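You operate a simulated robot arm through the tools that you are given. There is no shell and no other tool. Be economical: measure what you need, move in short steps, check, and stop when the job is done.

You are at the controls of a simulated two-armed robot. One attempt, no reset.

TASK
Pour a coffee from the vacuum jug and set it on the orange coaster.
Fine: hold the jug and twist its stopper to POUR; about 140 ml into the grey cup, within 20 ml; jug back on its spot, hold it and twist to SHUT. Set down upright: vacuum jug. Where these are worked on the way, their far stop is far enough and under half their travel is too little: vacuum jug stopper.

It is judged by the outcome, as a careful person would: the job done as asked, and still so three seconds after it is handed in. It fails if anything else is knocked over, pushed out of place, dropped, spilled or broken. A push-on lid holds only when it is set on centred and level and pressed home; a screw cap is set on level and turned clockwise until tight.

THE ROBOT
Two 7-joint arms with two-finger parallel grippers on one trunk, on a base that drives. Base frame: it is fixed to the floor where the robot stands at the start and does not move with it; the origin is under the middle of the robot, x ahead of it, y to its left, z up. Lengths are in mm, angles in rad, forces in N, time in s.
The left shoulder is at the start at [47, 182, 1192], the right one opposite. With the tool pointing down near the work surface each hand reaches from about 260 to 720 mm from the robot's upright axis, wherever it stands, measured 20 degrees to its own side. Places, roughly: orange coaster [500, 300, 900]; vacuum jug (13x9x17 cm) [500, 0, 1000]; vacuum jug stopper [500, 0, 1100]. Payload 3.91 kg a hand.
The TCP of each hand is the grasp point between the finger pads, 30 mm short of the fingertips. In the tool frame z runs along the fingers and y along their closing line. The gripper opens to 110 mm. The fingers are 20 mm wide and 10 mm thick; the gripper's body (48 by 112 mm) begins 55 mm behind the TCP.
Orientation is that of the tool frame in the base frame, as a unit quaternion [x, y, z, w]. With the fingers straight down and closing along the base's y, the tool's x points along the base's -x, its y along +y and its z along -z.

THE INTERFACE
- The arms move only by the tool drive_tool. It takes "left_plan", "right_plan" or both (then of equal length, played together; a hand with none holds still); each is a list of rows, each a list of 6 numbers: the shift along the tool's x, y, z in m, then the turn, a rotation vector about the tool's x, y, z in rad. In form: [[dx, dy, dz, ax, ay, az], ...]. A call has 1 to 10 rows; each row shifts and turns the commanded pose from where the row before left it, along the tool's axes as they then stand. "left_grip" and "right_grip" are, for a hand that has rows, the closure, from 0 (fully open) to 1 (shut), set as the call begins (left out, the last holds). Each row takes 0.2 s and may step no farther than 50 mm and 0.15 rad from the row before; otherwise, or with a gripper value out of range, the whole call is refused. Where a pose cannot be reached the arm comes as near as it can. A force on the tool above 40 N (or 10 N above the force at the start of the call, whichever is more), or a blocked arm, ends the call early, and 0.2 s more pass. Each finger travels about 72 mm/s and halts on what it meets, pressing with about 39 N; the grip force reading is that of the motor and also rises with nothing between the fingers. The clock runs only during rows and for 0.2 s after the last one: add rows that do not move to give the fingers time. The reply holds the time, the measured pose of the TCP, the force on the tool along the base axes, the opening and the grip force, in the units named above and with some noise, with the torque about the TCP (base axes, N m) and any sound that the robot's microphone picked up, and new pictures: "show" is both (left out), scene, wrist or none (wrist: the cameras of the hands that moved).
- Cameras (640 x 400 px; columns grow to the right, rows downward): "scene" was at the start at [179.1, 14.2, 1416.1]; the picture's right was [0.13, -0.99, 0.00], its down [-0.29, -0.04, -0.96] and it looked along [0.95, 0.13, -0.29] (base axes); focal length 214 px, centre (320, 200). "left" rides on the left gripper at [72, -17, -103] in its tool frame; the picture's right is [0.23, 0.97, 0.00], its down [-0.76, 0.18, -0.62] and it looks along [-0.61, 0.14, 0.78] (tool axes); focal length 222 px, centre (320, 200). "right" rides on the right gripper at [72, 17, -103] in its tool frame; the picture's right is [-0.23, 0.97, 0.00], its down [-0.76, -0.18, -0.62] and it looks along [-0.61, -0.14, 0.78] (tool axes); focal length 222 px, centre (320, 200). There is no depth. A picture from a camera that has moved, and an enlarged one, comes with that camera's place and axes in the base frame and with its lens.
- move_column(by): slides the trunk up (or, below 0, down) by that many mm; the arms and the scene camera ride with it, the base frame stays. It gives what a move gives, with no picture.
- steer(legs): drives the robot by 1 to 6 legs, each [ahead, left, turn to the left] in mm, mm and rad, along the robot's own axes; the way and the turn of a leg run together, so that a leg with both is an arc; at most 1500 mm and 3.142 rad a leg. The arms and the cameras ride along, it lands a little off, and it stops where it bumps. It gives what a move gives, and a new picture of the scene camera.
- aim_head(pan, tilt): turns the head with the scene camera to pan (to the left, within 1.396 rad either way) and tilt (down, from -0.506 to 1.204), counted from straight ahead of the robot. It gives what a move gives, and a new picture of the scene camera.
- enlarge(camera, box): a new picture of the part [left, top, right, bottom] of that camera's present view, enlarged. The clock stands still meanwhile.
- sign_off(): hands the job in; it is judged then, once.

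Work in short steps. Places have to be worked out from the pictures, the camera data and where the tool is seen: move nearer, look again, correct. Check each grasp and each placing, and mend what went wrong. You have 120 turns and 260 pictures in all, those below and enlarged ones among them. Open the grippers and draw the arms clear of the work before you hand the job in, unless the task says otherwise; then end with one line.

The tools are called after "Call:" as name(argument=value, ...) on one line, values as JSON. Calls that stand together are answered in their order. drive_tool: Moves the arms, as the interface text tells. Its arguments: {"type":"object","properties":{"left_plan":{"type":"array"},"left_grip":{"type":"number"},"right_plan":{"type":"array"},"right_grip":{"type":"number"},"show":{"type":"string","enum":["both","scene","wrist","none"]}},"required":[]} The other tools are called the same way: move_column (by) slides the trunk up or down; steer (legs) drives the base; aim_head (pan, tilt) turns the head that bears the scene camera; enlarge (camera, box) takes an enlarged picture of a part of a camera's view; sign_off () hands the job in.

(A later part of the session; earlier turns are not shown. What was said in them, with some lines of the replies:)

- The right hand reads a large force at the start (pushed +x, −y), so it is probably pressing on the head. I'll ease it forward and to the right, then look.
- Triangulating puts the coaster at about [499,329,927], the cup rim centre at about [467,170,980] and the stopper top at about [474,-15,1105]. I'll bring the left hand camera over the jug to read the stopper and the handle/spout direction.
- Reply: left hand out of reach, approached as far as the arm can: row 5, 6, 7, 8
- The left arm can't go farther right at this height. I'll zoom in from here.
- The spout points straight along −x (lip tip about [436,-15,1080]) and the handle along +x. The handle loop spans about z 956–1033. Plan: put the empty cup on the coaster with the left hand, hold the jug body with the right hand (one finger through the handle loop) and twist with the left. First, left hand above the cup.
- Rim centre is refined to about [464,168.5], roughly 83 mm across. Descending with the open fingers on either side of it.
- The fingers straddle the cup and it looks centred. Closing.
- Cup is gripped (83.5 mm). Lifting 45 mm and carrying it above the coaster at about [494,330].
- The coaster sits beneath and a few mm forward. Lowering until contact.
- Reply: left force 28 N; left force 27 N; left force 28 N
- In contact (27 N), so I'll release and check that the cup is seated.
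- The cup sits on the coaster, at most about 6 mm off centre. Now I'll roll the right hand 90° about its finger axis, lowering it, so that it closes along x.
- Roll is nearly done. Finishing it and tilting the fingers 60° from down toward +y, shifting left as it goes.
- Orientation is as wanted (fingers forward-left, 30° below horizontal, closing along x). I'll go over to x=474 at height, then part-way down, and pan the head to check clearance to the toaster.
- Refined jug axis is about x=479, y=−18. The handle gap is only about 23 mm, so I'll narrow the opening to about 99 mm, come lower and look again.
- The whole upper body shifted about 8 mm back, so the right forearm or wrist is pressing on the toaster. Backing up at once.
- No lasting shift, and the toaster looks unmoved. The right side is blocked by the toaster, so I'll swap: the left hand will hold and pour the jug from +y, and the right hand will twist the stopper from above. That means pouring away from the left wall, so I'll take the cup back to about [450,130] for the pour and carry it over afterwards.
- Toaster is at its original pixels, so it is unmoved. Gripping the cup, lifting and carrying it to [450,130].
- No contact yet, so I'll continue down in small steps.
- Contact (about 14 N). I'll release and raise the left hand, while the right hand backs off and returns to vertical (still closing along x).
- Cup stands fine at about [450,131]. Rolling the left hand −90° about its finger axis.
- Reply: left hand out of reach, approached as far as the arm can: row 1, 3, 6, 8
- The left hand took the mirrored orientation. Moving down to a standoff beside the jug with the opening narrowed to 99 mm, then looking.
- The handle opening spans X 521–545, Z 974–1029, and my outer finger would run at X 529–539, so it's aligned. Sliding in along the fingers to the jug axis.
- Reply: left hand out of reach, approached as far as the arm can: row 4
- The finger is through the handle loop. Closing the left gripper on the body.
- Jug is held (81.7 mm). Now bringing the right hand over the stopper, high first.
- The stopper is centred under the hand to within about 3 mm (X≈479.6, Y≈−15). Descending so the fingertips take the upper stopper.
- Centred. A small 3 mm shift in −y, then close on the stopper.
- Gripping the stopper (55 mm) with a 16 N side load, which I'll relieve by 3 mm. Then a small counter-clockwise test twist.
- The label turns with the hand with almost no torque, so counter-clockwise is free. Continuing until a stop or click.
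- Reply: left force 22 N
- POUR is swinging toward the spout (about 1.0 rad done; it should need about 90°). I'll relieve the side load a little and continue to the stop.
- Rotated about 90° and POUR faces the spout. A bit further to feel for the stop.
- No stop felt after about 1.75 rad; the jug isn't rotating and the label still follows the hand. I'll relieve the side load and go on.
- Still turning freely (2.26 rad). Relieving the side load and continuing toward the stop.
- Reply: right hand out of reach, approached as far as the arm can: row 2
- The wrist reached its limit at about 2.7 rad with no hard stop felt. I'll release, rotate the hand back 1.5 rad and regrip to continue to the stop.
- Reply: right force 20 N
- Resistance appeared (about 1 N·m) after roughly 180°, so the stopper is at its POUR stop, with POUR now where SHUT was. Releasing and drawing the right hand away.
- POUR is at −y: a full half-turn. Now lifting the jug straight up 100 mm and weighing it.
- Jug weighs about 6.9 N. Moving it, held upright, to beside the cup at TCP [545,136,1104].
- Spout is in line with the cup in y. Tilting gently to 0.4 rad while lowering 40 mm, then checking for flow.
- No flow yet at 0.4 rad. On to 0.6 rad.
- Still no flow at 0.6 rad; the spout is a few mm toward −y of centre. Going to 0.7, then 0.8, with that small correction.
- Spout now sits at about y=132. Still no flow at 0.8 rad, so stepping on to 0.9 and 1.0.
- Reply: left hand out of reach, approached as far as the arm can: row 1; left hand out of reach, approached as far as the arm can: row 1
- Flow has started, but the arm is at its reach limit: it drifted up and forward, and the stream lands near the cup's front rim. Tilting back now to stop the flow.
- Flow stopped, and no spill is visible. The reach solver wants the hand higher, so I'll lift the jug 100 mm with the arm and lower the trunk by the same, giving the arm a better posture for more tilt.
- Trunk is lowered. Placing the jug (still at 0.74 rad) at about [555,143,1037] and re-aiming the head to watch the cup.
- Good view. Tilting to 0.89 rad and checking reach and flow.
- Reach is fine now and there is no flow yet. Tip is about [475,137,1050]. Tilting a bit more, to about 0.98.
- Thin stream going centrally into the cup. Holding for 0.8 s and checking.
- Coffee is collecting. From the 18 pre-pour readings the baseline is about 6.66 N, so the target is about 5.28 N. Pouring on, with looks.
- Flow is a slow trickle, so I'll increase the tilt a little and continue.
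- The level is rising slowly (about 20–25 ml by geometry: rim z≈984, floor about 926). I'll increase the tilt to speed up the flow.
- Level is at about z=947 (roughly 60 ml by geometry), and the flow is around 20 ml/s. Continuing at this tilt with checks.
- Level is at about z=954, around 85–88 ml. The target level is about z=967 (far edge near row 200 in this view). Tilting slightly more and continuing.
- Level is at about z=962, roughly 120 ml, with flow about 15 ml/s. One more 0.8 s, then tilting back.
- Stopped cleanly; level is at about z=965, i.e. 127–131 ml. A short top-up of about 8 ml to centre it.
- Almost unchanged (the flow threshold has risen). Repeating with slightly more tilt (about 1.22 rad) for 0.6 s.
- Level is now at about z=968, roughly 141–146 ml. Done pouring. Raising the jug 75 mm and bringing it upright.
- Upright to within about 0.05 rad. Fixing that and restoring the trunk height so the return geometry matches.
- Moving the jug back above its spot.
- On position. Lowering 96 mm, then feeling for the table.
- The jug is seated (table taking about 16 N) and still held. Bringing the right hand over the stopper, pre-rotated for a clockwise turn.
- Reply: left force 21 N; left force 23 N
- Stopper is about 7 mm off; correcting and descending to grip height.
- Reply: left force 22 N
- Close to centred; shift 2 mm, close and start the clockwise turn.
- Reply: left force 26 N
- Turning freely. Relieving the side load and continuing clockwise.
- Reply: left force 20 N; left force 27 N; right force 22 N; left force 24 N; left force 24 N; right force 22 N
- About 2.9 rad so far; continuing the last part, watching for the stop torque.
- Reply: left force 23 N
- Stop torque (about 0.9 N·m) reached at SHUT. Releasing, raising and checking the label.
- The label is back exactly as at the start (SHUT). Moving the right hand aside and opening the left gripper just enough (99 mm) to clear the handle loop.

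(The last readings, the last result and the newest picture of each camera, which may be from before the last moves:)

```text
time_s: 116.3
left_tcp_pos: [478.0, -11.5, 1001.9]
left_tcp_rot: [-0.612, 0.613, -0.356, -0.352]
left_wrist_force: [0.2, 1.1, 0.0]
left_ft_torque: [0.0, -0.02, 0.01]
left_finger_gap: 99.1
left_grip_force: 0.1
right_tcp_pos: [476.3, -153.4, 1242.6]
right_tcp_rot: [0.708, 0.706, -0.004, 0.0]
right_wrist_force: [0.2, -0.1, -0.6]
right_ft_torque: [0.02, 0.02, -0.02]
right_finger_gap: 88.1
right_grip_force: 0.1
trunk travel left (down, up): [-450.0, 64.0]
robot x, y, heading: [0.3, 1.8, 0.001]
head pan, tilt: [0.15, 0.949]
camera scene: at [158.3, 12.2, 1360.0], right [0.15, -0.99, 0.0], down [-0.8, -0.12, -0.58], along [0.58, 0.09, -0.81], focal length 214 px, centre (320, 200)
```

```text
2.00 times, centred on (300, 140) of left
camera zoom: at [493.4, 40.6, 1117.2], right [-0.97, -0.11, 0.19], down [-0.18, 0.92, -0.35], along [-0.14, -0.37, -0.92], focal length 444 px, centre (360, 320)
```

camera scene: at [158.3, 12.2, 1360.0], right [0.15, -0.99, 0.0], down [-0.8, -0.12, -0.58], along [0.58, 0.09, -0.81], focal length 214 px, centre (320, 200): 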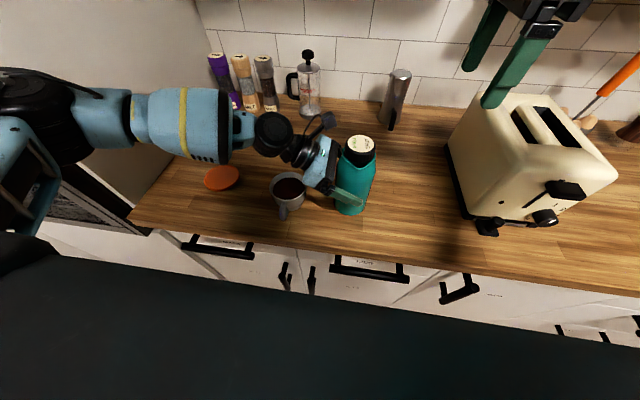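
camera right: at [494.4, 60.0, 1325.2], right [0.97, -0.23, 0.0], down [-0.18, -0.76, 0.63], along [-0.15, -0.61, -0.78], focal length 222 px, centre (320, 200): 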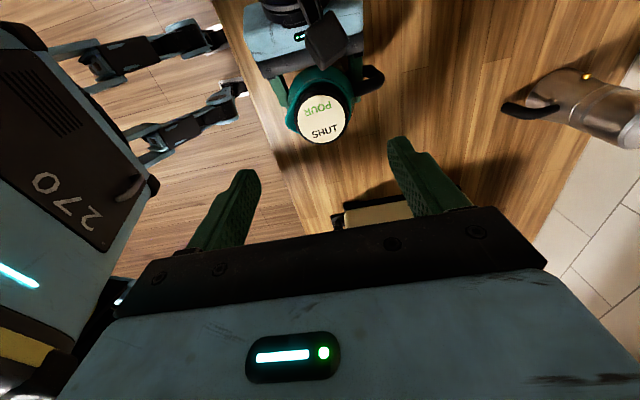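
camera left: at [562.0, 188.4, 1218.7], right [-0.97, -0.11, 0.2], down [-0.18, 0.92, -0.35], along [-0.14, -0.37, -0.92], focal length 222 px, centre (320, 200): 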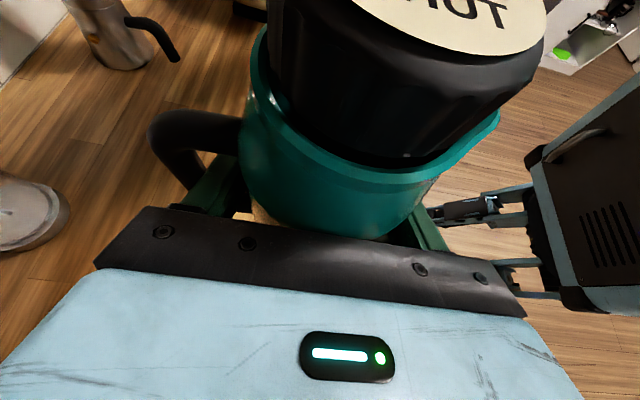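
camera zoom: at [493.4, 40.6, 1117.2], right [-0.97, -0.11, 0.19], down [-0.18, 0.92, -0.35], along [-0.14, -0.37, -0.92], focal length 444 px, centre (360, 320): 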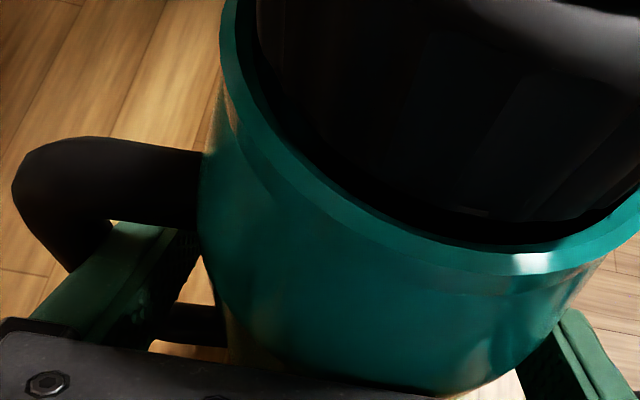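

Withdrawing the left hand straight back along its fingers.

Call:
drive_tool(left_plan=[[0, 0, -0.015, 0, 0, 0], [0, 0, -0.02, 0, 0, 0], [0, 0, -0.025, 0, 0, 0], [0, 0, -0.03, 0, 0, 0], [0, 0, -0.03, 0, 0, 0], [0, 0, 0, 0, 0, 0]], show="both")

```text
time_s: 117.7
left_tcp_pos: [478.3, 90.9, 1062.3]
left_tcp_rot: [-0.611, 0.613, -0.356, -0.353]
left_wrist_force: [0.5, -0.1, -1.1]
left_ft_torque: [-0.02, 0.0, -0.03]
left_finger_gap: 99.4
left_grip_force: 0.0
right_tcp_pos: [478.0, -154.1, 1242.6]
right_tcp_rot: [0.709, 0.705, -0.004, 0.0]
right_wrist_force: [-0.2, 0.3, 0.2]
right_ft_torque: [0.03, 0.03, -0.01]
right_finger_gap: 87.9
right_grip_force: 0.1
trunk travel left (down, up): [-450.0, 64.0]
robot x, y, heading: [1.2, 2.3, 0.003]
head pan, tilt: [0.15, 0.949]
camera scene: at [158.8, 12.2, 1359.9], right [0.15, -0.99, 0.0], down [-0.8, -0.12, -0.58], along [0.58, 0.09, -0.81], focal length 214 px, centre (320, 200)
camera left: at [493.3, 143.3, 1176.5], right [-0.97, -0.11, 0.19], down [-0.18, 0.92, -0.35], along [-0.14, -0.37, -0.92], focal length 222 px, centre (320, 200)
```

scene: 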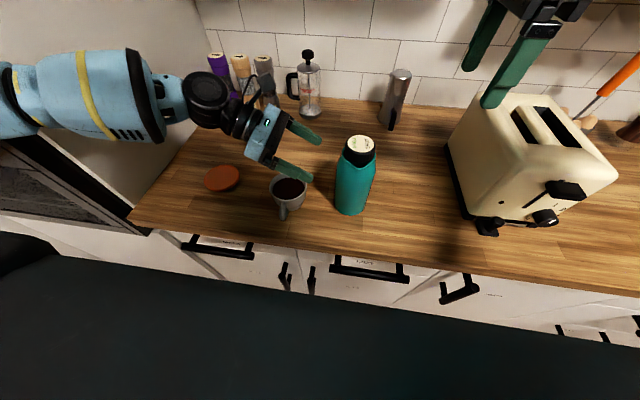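
left: 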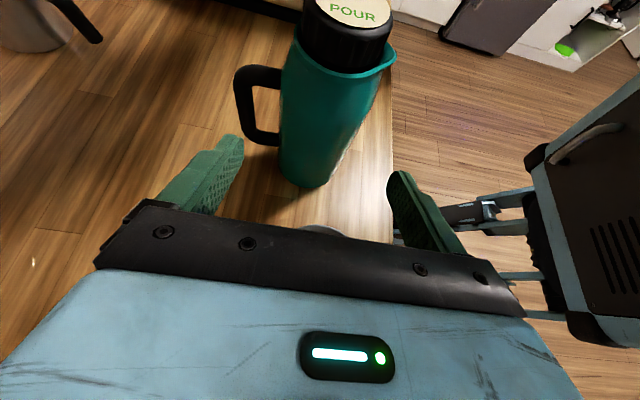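

The jug stands back at the same pixels as at the start. Now raising the left hand and turning it back to vertical for the cup.

Call:
drive_tool(left_plan=[[0.0185, 0.009, -0.028, 0, 0, 0], [0.0185, 0.009, -0.028, 0, 0, 0], [0.0185, 0.009, -0.028, 0, 0, 0], [0, 0, 0, 0, -0.1496, 0], [0, 0, 0, 0, -0.1496, 0], [0, 0, 0, 0, -0.1496, 0], [0, 0, 0, 0, -0.1496, 0], [0, 0, 0, 0, -0.1496, 0], [0, 0, 0, 0, -0.1496, 0], [0, 0, 0, 0, -0.1496, 0]], left_grip=0, show="none")

Call:
drive_tool(left_plan=[[0, 0, 0, 0, 0, 0.15], [0, 0, 0, 0, 0, 0.15], [0, 0, 0, 0, 0, 0.15], [0, 0, 0, 0, 0, 0.15], [0, 0, 0, 0, 0, 0.15], [0, 0, 0, 0, 0, 0.15], [0, 0, 0, 0, 0, 0.15], [0, 0, 0, 0, 0, 0.15], [0, 0, 0, 0, 0, 0.15], [0, 0, 0, 0, 0, 0.15]], show="wrist")

```text
time_s: 119.9
left_tcp_pos: [452.9, 137.3, 1151.8]
left_tcp_rot: [-0.707, 0.708, -0.001, 0.002]
left_wrist_force: [1.3, 0.0, 0.6]
left_ft_torque: [0.0, 0.05, -0.03]
left_finger_gap: 109.8
left_grip_force: 0.1
right_tcp_pos: [478.9, -153.2, 1242.3]
right_tcp_rot: [0.709, 0.705, -0.003, 0.0]
right_wrist_force: [0.4, 0.4, 0.3]
right_ft_torque: [-0.06, 0.04, 0.02]
right_finger_gap: 87.9
right_grip_force: 0.1
trunk travel left (down, up): [-450.0, 64.0]
robot x, y, heading: [0.3, -1.4, 0.001]
head pan, tilt: [0.15, 0.949]
```

```text
time_s: 122.1
left_tcp_pos: [450.3, 136.6, 1151.7]
left_tcp_rot: [-0.034, 0.999, 0.0, 0.003]
left_wrist_force: [-0.1, -0.3, 0.4]
left_ft_torque: [-0.01, 0.03, -0.03]
left_finger_gap: 110.1
left_grip_force: 0.1
right_tcp_pos: [477.8, -152.7, 1242.8]
right_tcp_rot: [0.709, 0.705, -0.003, 0.001]
right_wrist_force: [0.3, -0.4, 0.1]
right_ft_torque: [0.01, 0.04, 0.0]
right_finger_gap: 88.0
right_grip_force: 0.1
trunk travel left (down, up): [-450.0, 64.0]
robot x, y, heading: [-4.2, -0.3, 0.002]
head pan, tilt: [0.15, 0.949]
camera left: at [378.5, 113.7, 1255.1], right [-0.29, 0.96, 0.0], down [0.74, 0.23, 0.63], along [0.6, 0.18, -0.78], focal length 222 px, centre (320, 200)
```

left: 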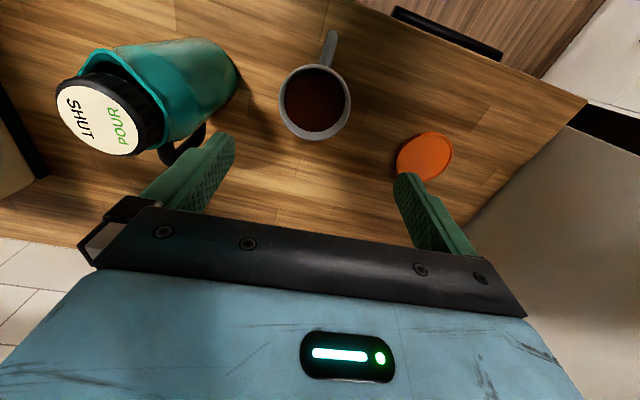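

The left hand is nearly back home. Aligning over the cup ([450,130]) and descending with open fingers on each side.

Call:
drive_tool(left_plan=[[0, 0, 0, 0, 0, 0.069], [0, -0.006, 0.04, 0, 0, 0], [0, 0, 0.04, 0, 0, 0], [0, 0, 0.04, 0, 0, 0], [0, 0, 0.035, 0, 0, 0], [0, 0, 0.024, 0, 0, 0], [0, 0, 0, 0, 0, 0]], left_grip=0, show="wrist")

```text
time_s: 123.7
left_tcp_pos: [451.8, 130.6, 971.2]
left_tcp_rot: [-0.001, 1.0, 0.0, 0.002]
left_wrist_force: [-0.1, 0.1, 0.1]
left_ft_torque: [-0.01, 0.01, -0.03]
left_finger_gap: 110.1
left_grip_force: 0.0
right_tcp_pos: [478.1, -153.6, 1243.0]
right_tcp_rot: [0.709, 0.705, -0.003, 0.0]
right_wrist_force: [0.0, -0.4, -0.6]
right_ft_torque: [0.0, -0.02, -0.01]
right_finger_gap: 88.2
right_grip_force: 0.2
trunk travel left (down, up): [-450.0, 64.0]
robot x, y, heading: [-1.0, 1.3, -0.001]
head pan, tilt: [0.15, 0.949]
camera left: at [378.0, 111.9, 1075.3], right [-0.23, 0.97, 0.0], down [0.76, 0.18, 0.63], along [0.61, 0.14, -0.78], focal length 222 px, centre (320, 200)
```

left: 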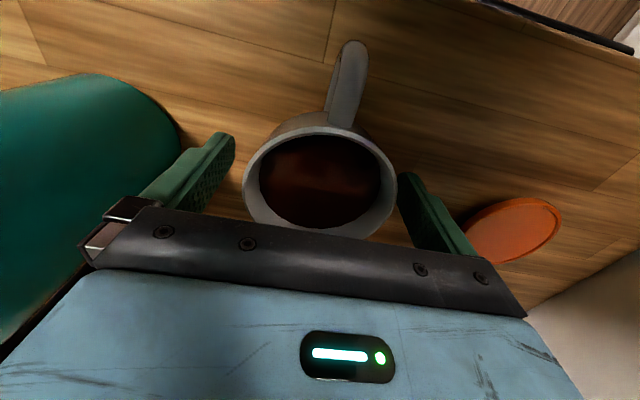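

Centred. Closing on the cup and lifting gently 30 mm.

Call:
drive_tool(left_plan=[[0, 0, 0, 0, 0, 0], [0, 0, 0, 0, 0, 0], [0, 0, 0, 0, 0, 0], [0, 0, -0.004, 0, 0, 0], [0, 0, -0.008, 0, 0, 0], [0, 0, -0.01, 0, 0, 0], [0, 0, -0.008, 0, 0, 0], [0, 0, -0.004, 0, 0, 0], [0, 0, 0, 0, 0, 0]], left_grip=1, show="both")

```text
time_s: 125.7
left_tcp_pos: [450.4, 130.6, 1007.1]
left_tcp_rot: [0.0, 1.0, 0.0, 0.003]
left_wrist_force: [0.1, -0.4, -2.2]
left_ft_torque: [0.02, -0.01, 0.03]
left_finger_gap: 83.6
left_grip_force: 38.6
right_tcp_pos: [477.4, -152.8, 1242.8]
right_tcp_rot: [0.709, 0.705, -0.004, 0.0]
right_wrist_force: [-0.4, 0.4, 0.1]
right_ft_torque: [-0.01, -0.06, -0.02]
right_finger_gap: 88.0
right_grip_force: 0.1
trunk travel left (down, up): [-450.0, 64.0]
robot x, y, heading: [3.8, 1.9, -0.001]
head pan, tilt: [0.15, 0.949]
camera scene: at [158.6, 12.6, 1359.9], right [0.15, -0.99, 0.0], down [-0.8, -0.12, -0.58], along [0.58, 0.09, -0.81], focal length 214 px, centre (320, 200)
camera left: at [377.5, 112.2, 1110.4], right [-0.23, 0.97, 0.0], down [0.76, 0.18, 0.63], along [0.61, 0.14, -0.78], focal length 222 px, centre (320, 200)
```

scene: 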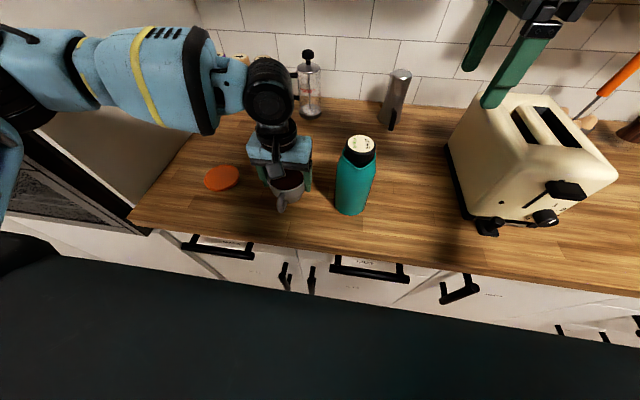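
left: 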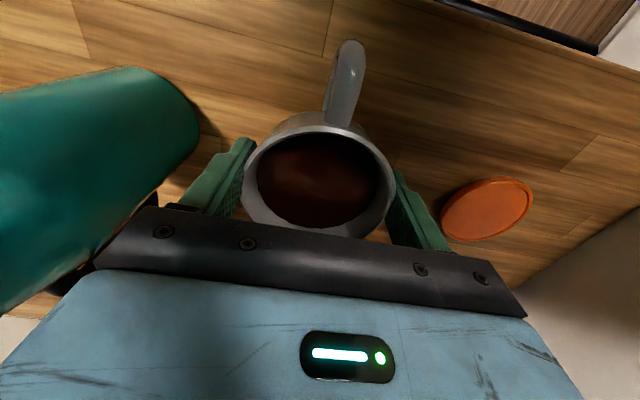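

Cup is held and level. Carrying it smoothly toward the coaster.

Call:
drive_tool(left_plan=[[-0.0015, 0.006, 0, 0, 0, 0], [-0.003, 0.013, 0, 0, 0, 0], [-0.005, 0.02, 0, 0, 0, 0], [-0.006, 0.025, 0, 0, 0, 0], [-0.006, 0.025, 0, 0, 0, 0], [-0.006, 0.025, 0, 0, 0, 0], [-0.006, 0.025, 0, 0, 0, 0], [-0.006, 0.025, 0, 0, 0, 0], [-0.0045, 0.02, 0, 0, 0, 0], [-0.003, 0.013, 0, 0, 0, 0]], show="both")

```text
time_s: 127.9
left_tcp_pos: [497.9, 327.9, 1006.1]
left_tcp_rot: [-0.001, 1.0, -0.001, 0.003]
left_wrist_force: [0.1, -1.0, -2.5]
left_ft_torque: [0.0, 0.01, -0.03]
left_finger_gap: 83.4
left_grip_force: 39.0
right_tcp_pos: [478.0, -152.4, 1243.5]
right_tcp_rot: [0.709, 0.705, -0.003, 0.0]
right_wrist_force: [0.0, 0.2, 0.7]
right_ft_torque: [0.02, -0.02, 0.01]
right_finger_gap: 88.0
right_grip_force: 0.1
trunk travel left (down, up): [-450.0, 64.0]
robot x, y, heading: [2.8, -0.6, 0.001]
head pan, tilt: [0.15, 0.949]
camera scene: at [158.5, 12.9, 1360.0], right [0.15, -0.99, 0.0], down [-0.8, -0.12, -0.58], along [0.58, 0.09, -0.81], focal length 214 px, centre (320, 200)
camera left: at [424.0, 309.3, 1110.4], right [-0.23, 0.97, 0.0], down [0.76, 0.18, 0.63], along [0.61, 0.14, -0.78], focal length 222 px, centre (320, 200)
```

scene: 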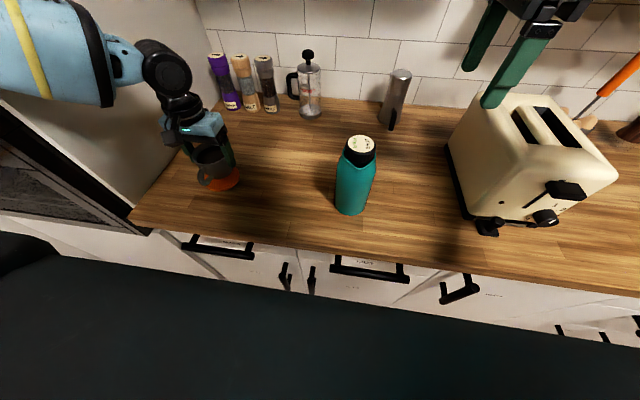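
left: 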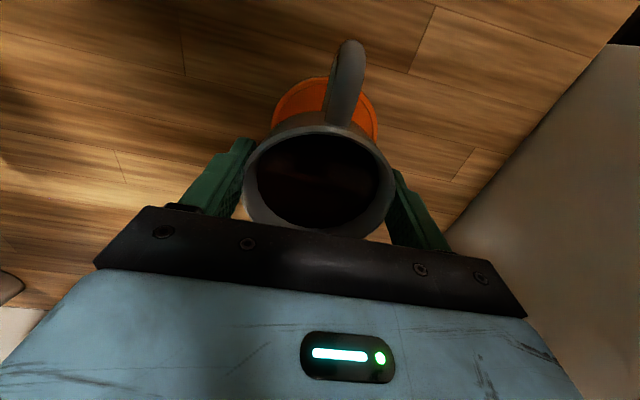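

Aligned over the coaster. Lowering in small steps until the weight comes off.

Call:
drive_tool(left_plan=[[0, 0, 0.005, 0, 0, 0], [0, 0, 0.006, 0, 0, 0], [0, 0, 0.005, 0, 0, 0], [0, 0, 0, 0, 0, 0]], show="none")

Call:
drive_tool(left_plan=[[0, 0, 0.002, 0, 0, 0], [0, 0, 0, 0, 0, 0]], show="none")

Call:
drive_tool(left_plan=[[0, 0, 0.002, 0, 0, 0], [0, 0, 0, 0, 0, 0]], show="none")

```text
time_s: 128.9
left_tcp_pos: [497.4, 327.8, 991.2]
left_tcp_rot: [-0.001, 1.0, 0.0, 0.002]
left_wrist_force: [-0.6, 0.4, -1.4]
left_ft_torque: [-0.02, 0.03, 0.02]
left_finger_gap: 83.3
left_grip_force: 39.0
right_tcp_pos: [477.9, -155.3, 1242.9]
right_tcp_rot: [0.709, 0.705, -0.003, 0.0]
right_wrist_force: [0.6, -0.9, 0.5]
right_ft_torque: [0.01, 0.03, -0.02]
right_finger_gap: 87.9
right_grip_force: 0.1
trunk travel left (down, up): [-450.0, 64.0]
robot x, y, heading: [3.1, -0.2, 0.002]
head pan, tilt: [0.15, 0.949]
```

```text
time_s: 129.5
left_tcp_pos: [498.6, 327.5, 989.5]
left_tcp_rot: [-0.001, 1.0, 0.0, 0.003]
left_wrist_force: [0.3, 0.4, -1.4]
left_ft_torque: [-0.01, 0.01, -0.04]
left_finger_gap: 83.4
left_grip_force: 39.4
right_tcp_pos: [477.6, -152.7, 1242.5]
right_tcp_rot: [0.709, 0.705, -0.004, 0.0]
right_wrist_force: [0.0, -0.8, -0.3]
right_ft_torque: [0.0, -0.01, -0.01]
right_finger_gap: 88.1
right_grip_force: 0.0
trunk travel left (down, up): [-450.0, 64.0]
robot x, y, heading: [0.9, -0.7, -0.001]
head pan, tilt: [0.15, 0.949]
```

```text
time_s: 130.1
left_tcp_pos: [497.7, 327.2, 989.5]
left_tcp_rot: [-0.001, 1.0, 0.0, 0.004]
left_wrist_force: [0.0, 2.8, 9.8]
left_ft_torque: [-0.12, 0.08, -0.01]
left_finger_gap: 83.3
left_grip_force: 38.4
right_tcp_pos: [477.0, -153.9, 1242.9]
right_tcp_rot: [0.709, 0.705, -0.003, 0.0]
right_wrist_force: [0.1, 0.0, 0.6]
right_ft_torque: [0.01, 0.01, -0.01]
right_finger_gap: 88.1
right_grip_force: 0.1
trunk travel left (down, up): [-450.0, 64.0]
robot x, y, heading: [-2.3, -0.1, 0.001]
head pan, tilt: [0.15, 0.949]
```

Contact (about 10 N). Releasing, then rising straight up.

Call:
drive_tool(left_plan=[[0, 0, 0, 0, 0, 0], [0, 0, 0, 0, 0, 0], [0, 0, 0, 0, 0, 0]], left_grip=0, show="none")

Call:
drive_tool(left_plan=[[0, 0, -0.03, 0, 0, 0], [0, 0, -0.04, 0, 0, 0], [0, 0, -0.04, 0, 0, 0], [0, 0, -0.04, 0, 0, 0], [0, 0, -0.04, 0, 0, 0], [0, 0, -0.04, 0, 0, 0], [0, 0, 0, 0, 0, 0]], right_plan=[[0, 0, 0, 0, 0, 0], [-0.02, -0.02, -0.01, 0, 0, 0], [-0.02, -0.02, -0.01, 0, 0, 0], [-0.02, -0.02, -0.01, 0, 0, 0], [-0.02, -0.02, -0.01, 0, 0, 0], [0, 0, 0, 0, 0, 0], [0, 0, 0, 0, 0, 0]], right_grip=0, show="both")

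Call:
enlarge(camera="scene", box=[180, 110, 400, 240])

```text
time_s: 130.9
left_tcp_pos: [496.8, 326.2, 988.6]
left_tcp_rot: [-0.001, 1.0, 0.0, 0.003]
left_wrist_force: [0.1, -0.3, 0.1]
left_ft_torque: [0.01, 0.04, -0.02]
left_finger_gap: 109.8
left_grip_force: 0.1
right_tcp_pos: [478.0, -154.5, 1242.2]
right_tcp_rot: [0.709, 0.705, -0.003, 0.0]
right_wrist_force: [0.2, -1.2, -0.4]
right_ft_torque: [0.01, 0.05, -0.01]
right_finger_gap: 88.1
right_grip_force: 0.1
trunk travel left (down, up): [-450.0, 64.0]
robot x, y, heading: [-0.6, 1.7, -0.002]
head pan, tilt: [0.15, 0.949]
```

```text
time_s: 132.5
left_tcp_pos: [496.2, 327.2, 1217.2]
left_tcp_rot: [-0.002, 1.0, 0.0, 0.002]
left_wrist_force: [-0.1, -0.8, -0.3]
left_ft_torque: [-0.03, -0.02, 0.0]
left_finger_gap: 110.1
left_grip_force: 0.1
right_tcp_pos: [395.5, -230.8, 1283.5]
right_tcp_rot: [0.709, 0.705, -0.003, 0.0]
right_wrist_force: [0.2, 0.9, -0.1]
right_ft_torque: [0.02, -0.04, 0.01]
right_finger_gap: 110.1
right_grip_force: 0.0
trunk travel left (down, up): [-450.0, 64.0]
robot x, y, heading: [0.6, 0.6, -0.004]
head pan, tilt: [0.15, 0.949]
camera scene: at [158.5, 12.7, 1359.9], right [0.15, -0.99, 0.0], down [-0.8, -0.12, -0.58], along [0.58, 0.09, -0.81], focal length 214 px, centre (320, 200)
camera right: at [413.6, -159.1, 1387.0], right [0.97, -0.23, 0.0], down [-0.18, -0.76, 0.63], along [-0.15, -0.61, -0.78], focal length 222 px, centre (320, 200)
camera left: at [423.4, 309.4, 1320.2], right [-0.23, 0.97, 0.0], down [0.76, 0.18, 0.63], along [0.61, 0.14, -0.78], focal length 222 px, centre (320, 200)
```

scene: 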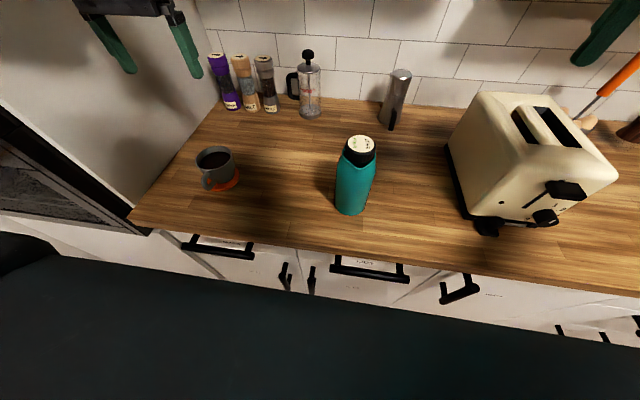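
right: 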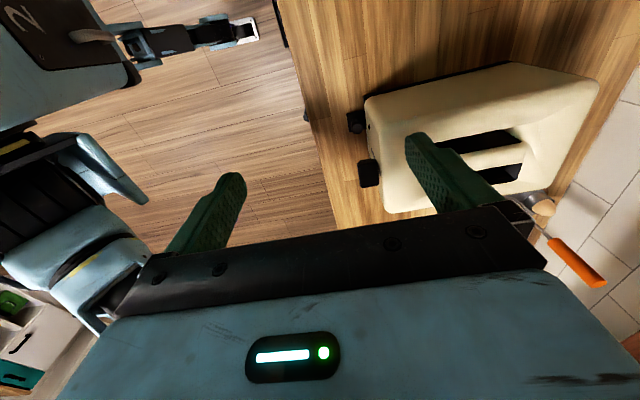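
left: 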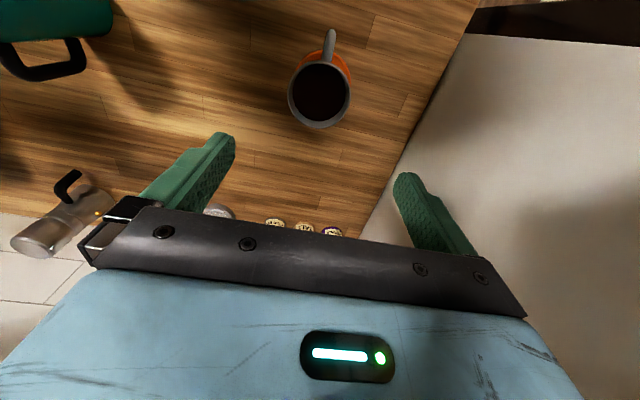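

```text
2.91 times, centred on (290, 175) of scene
camera zoom: at [158.5, 12.7, 1359.9], right [0.15, -0.99, 0.0], down [-0.8, -0.12, -0.58], along [0.58, 0.09, -0.81], focal length 624 px, centre (407, 273)
```

zoom: 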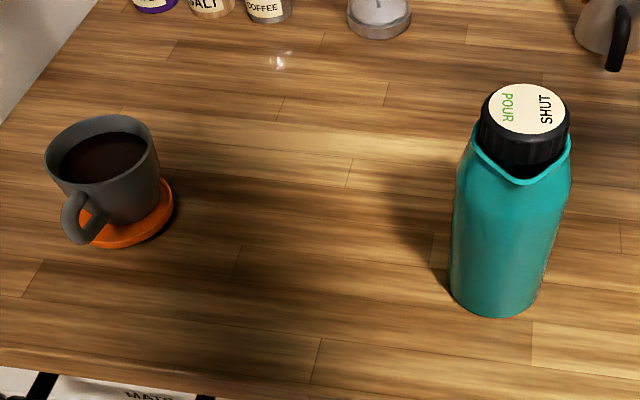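

The cup of coffee sits on the coaster, the jug is upright on its spot and shut, and there is no visible spill. The hands are open and clear, so I'm handing in.

Call:
sign_off()

```text
The job is handed in.
```

The coffee is poured into the grey cup, about 140 ml judged by the level in the cup, and the cup is on the orange coaster. The jug is back upright on its spot with the stopper turned to SHUT, and I saw no spill.
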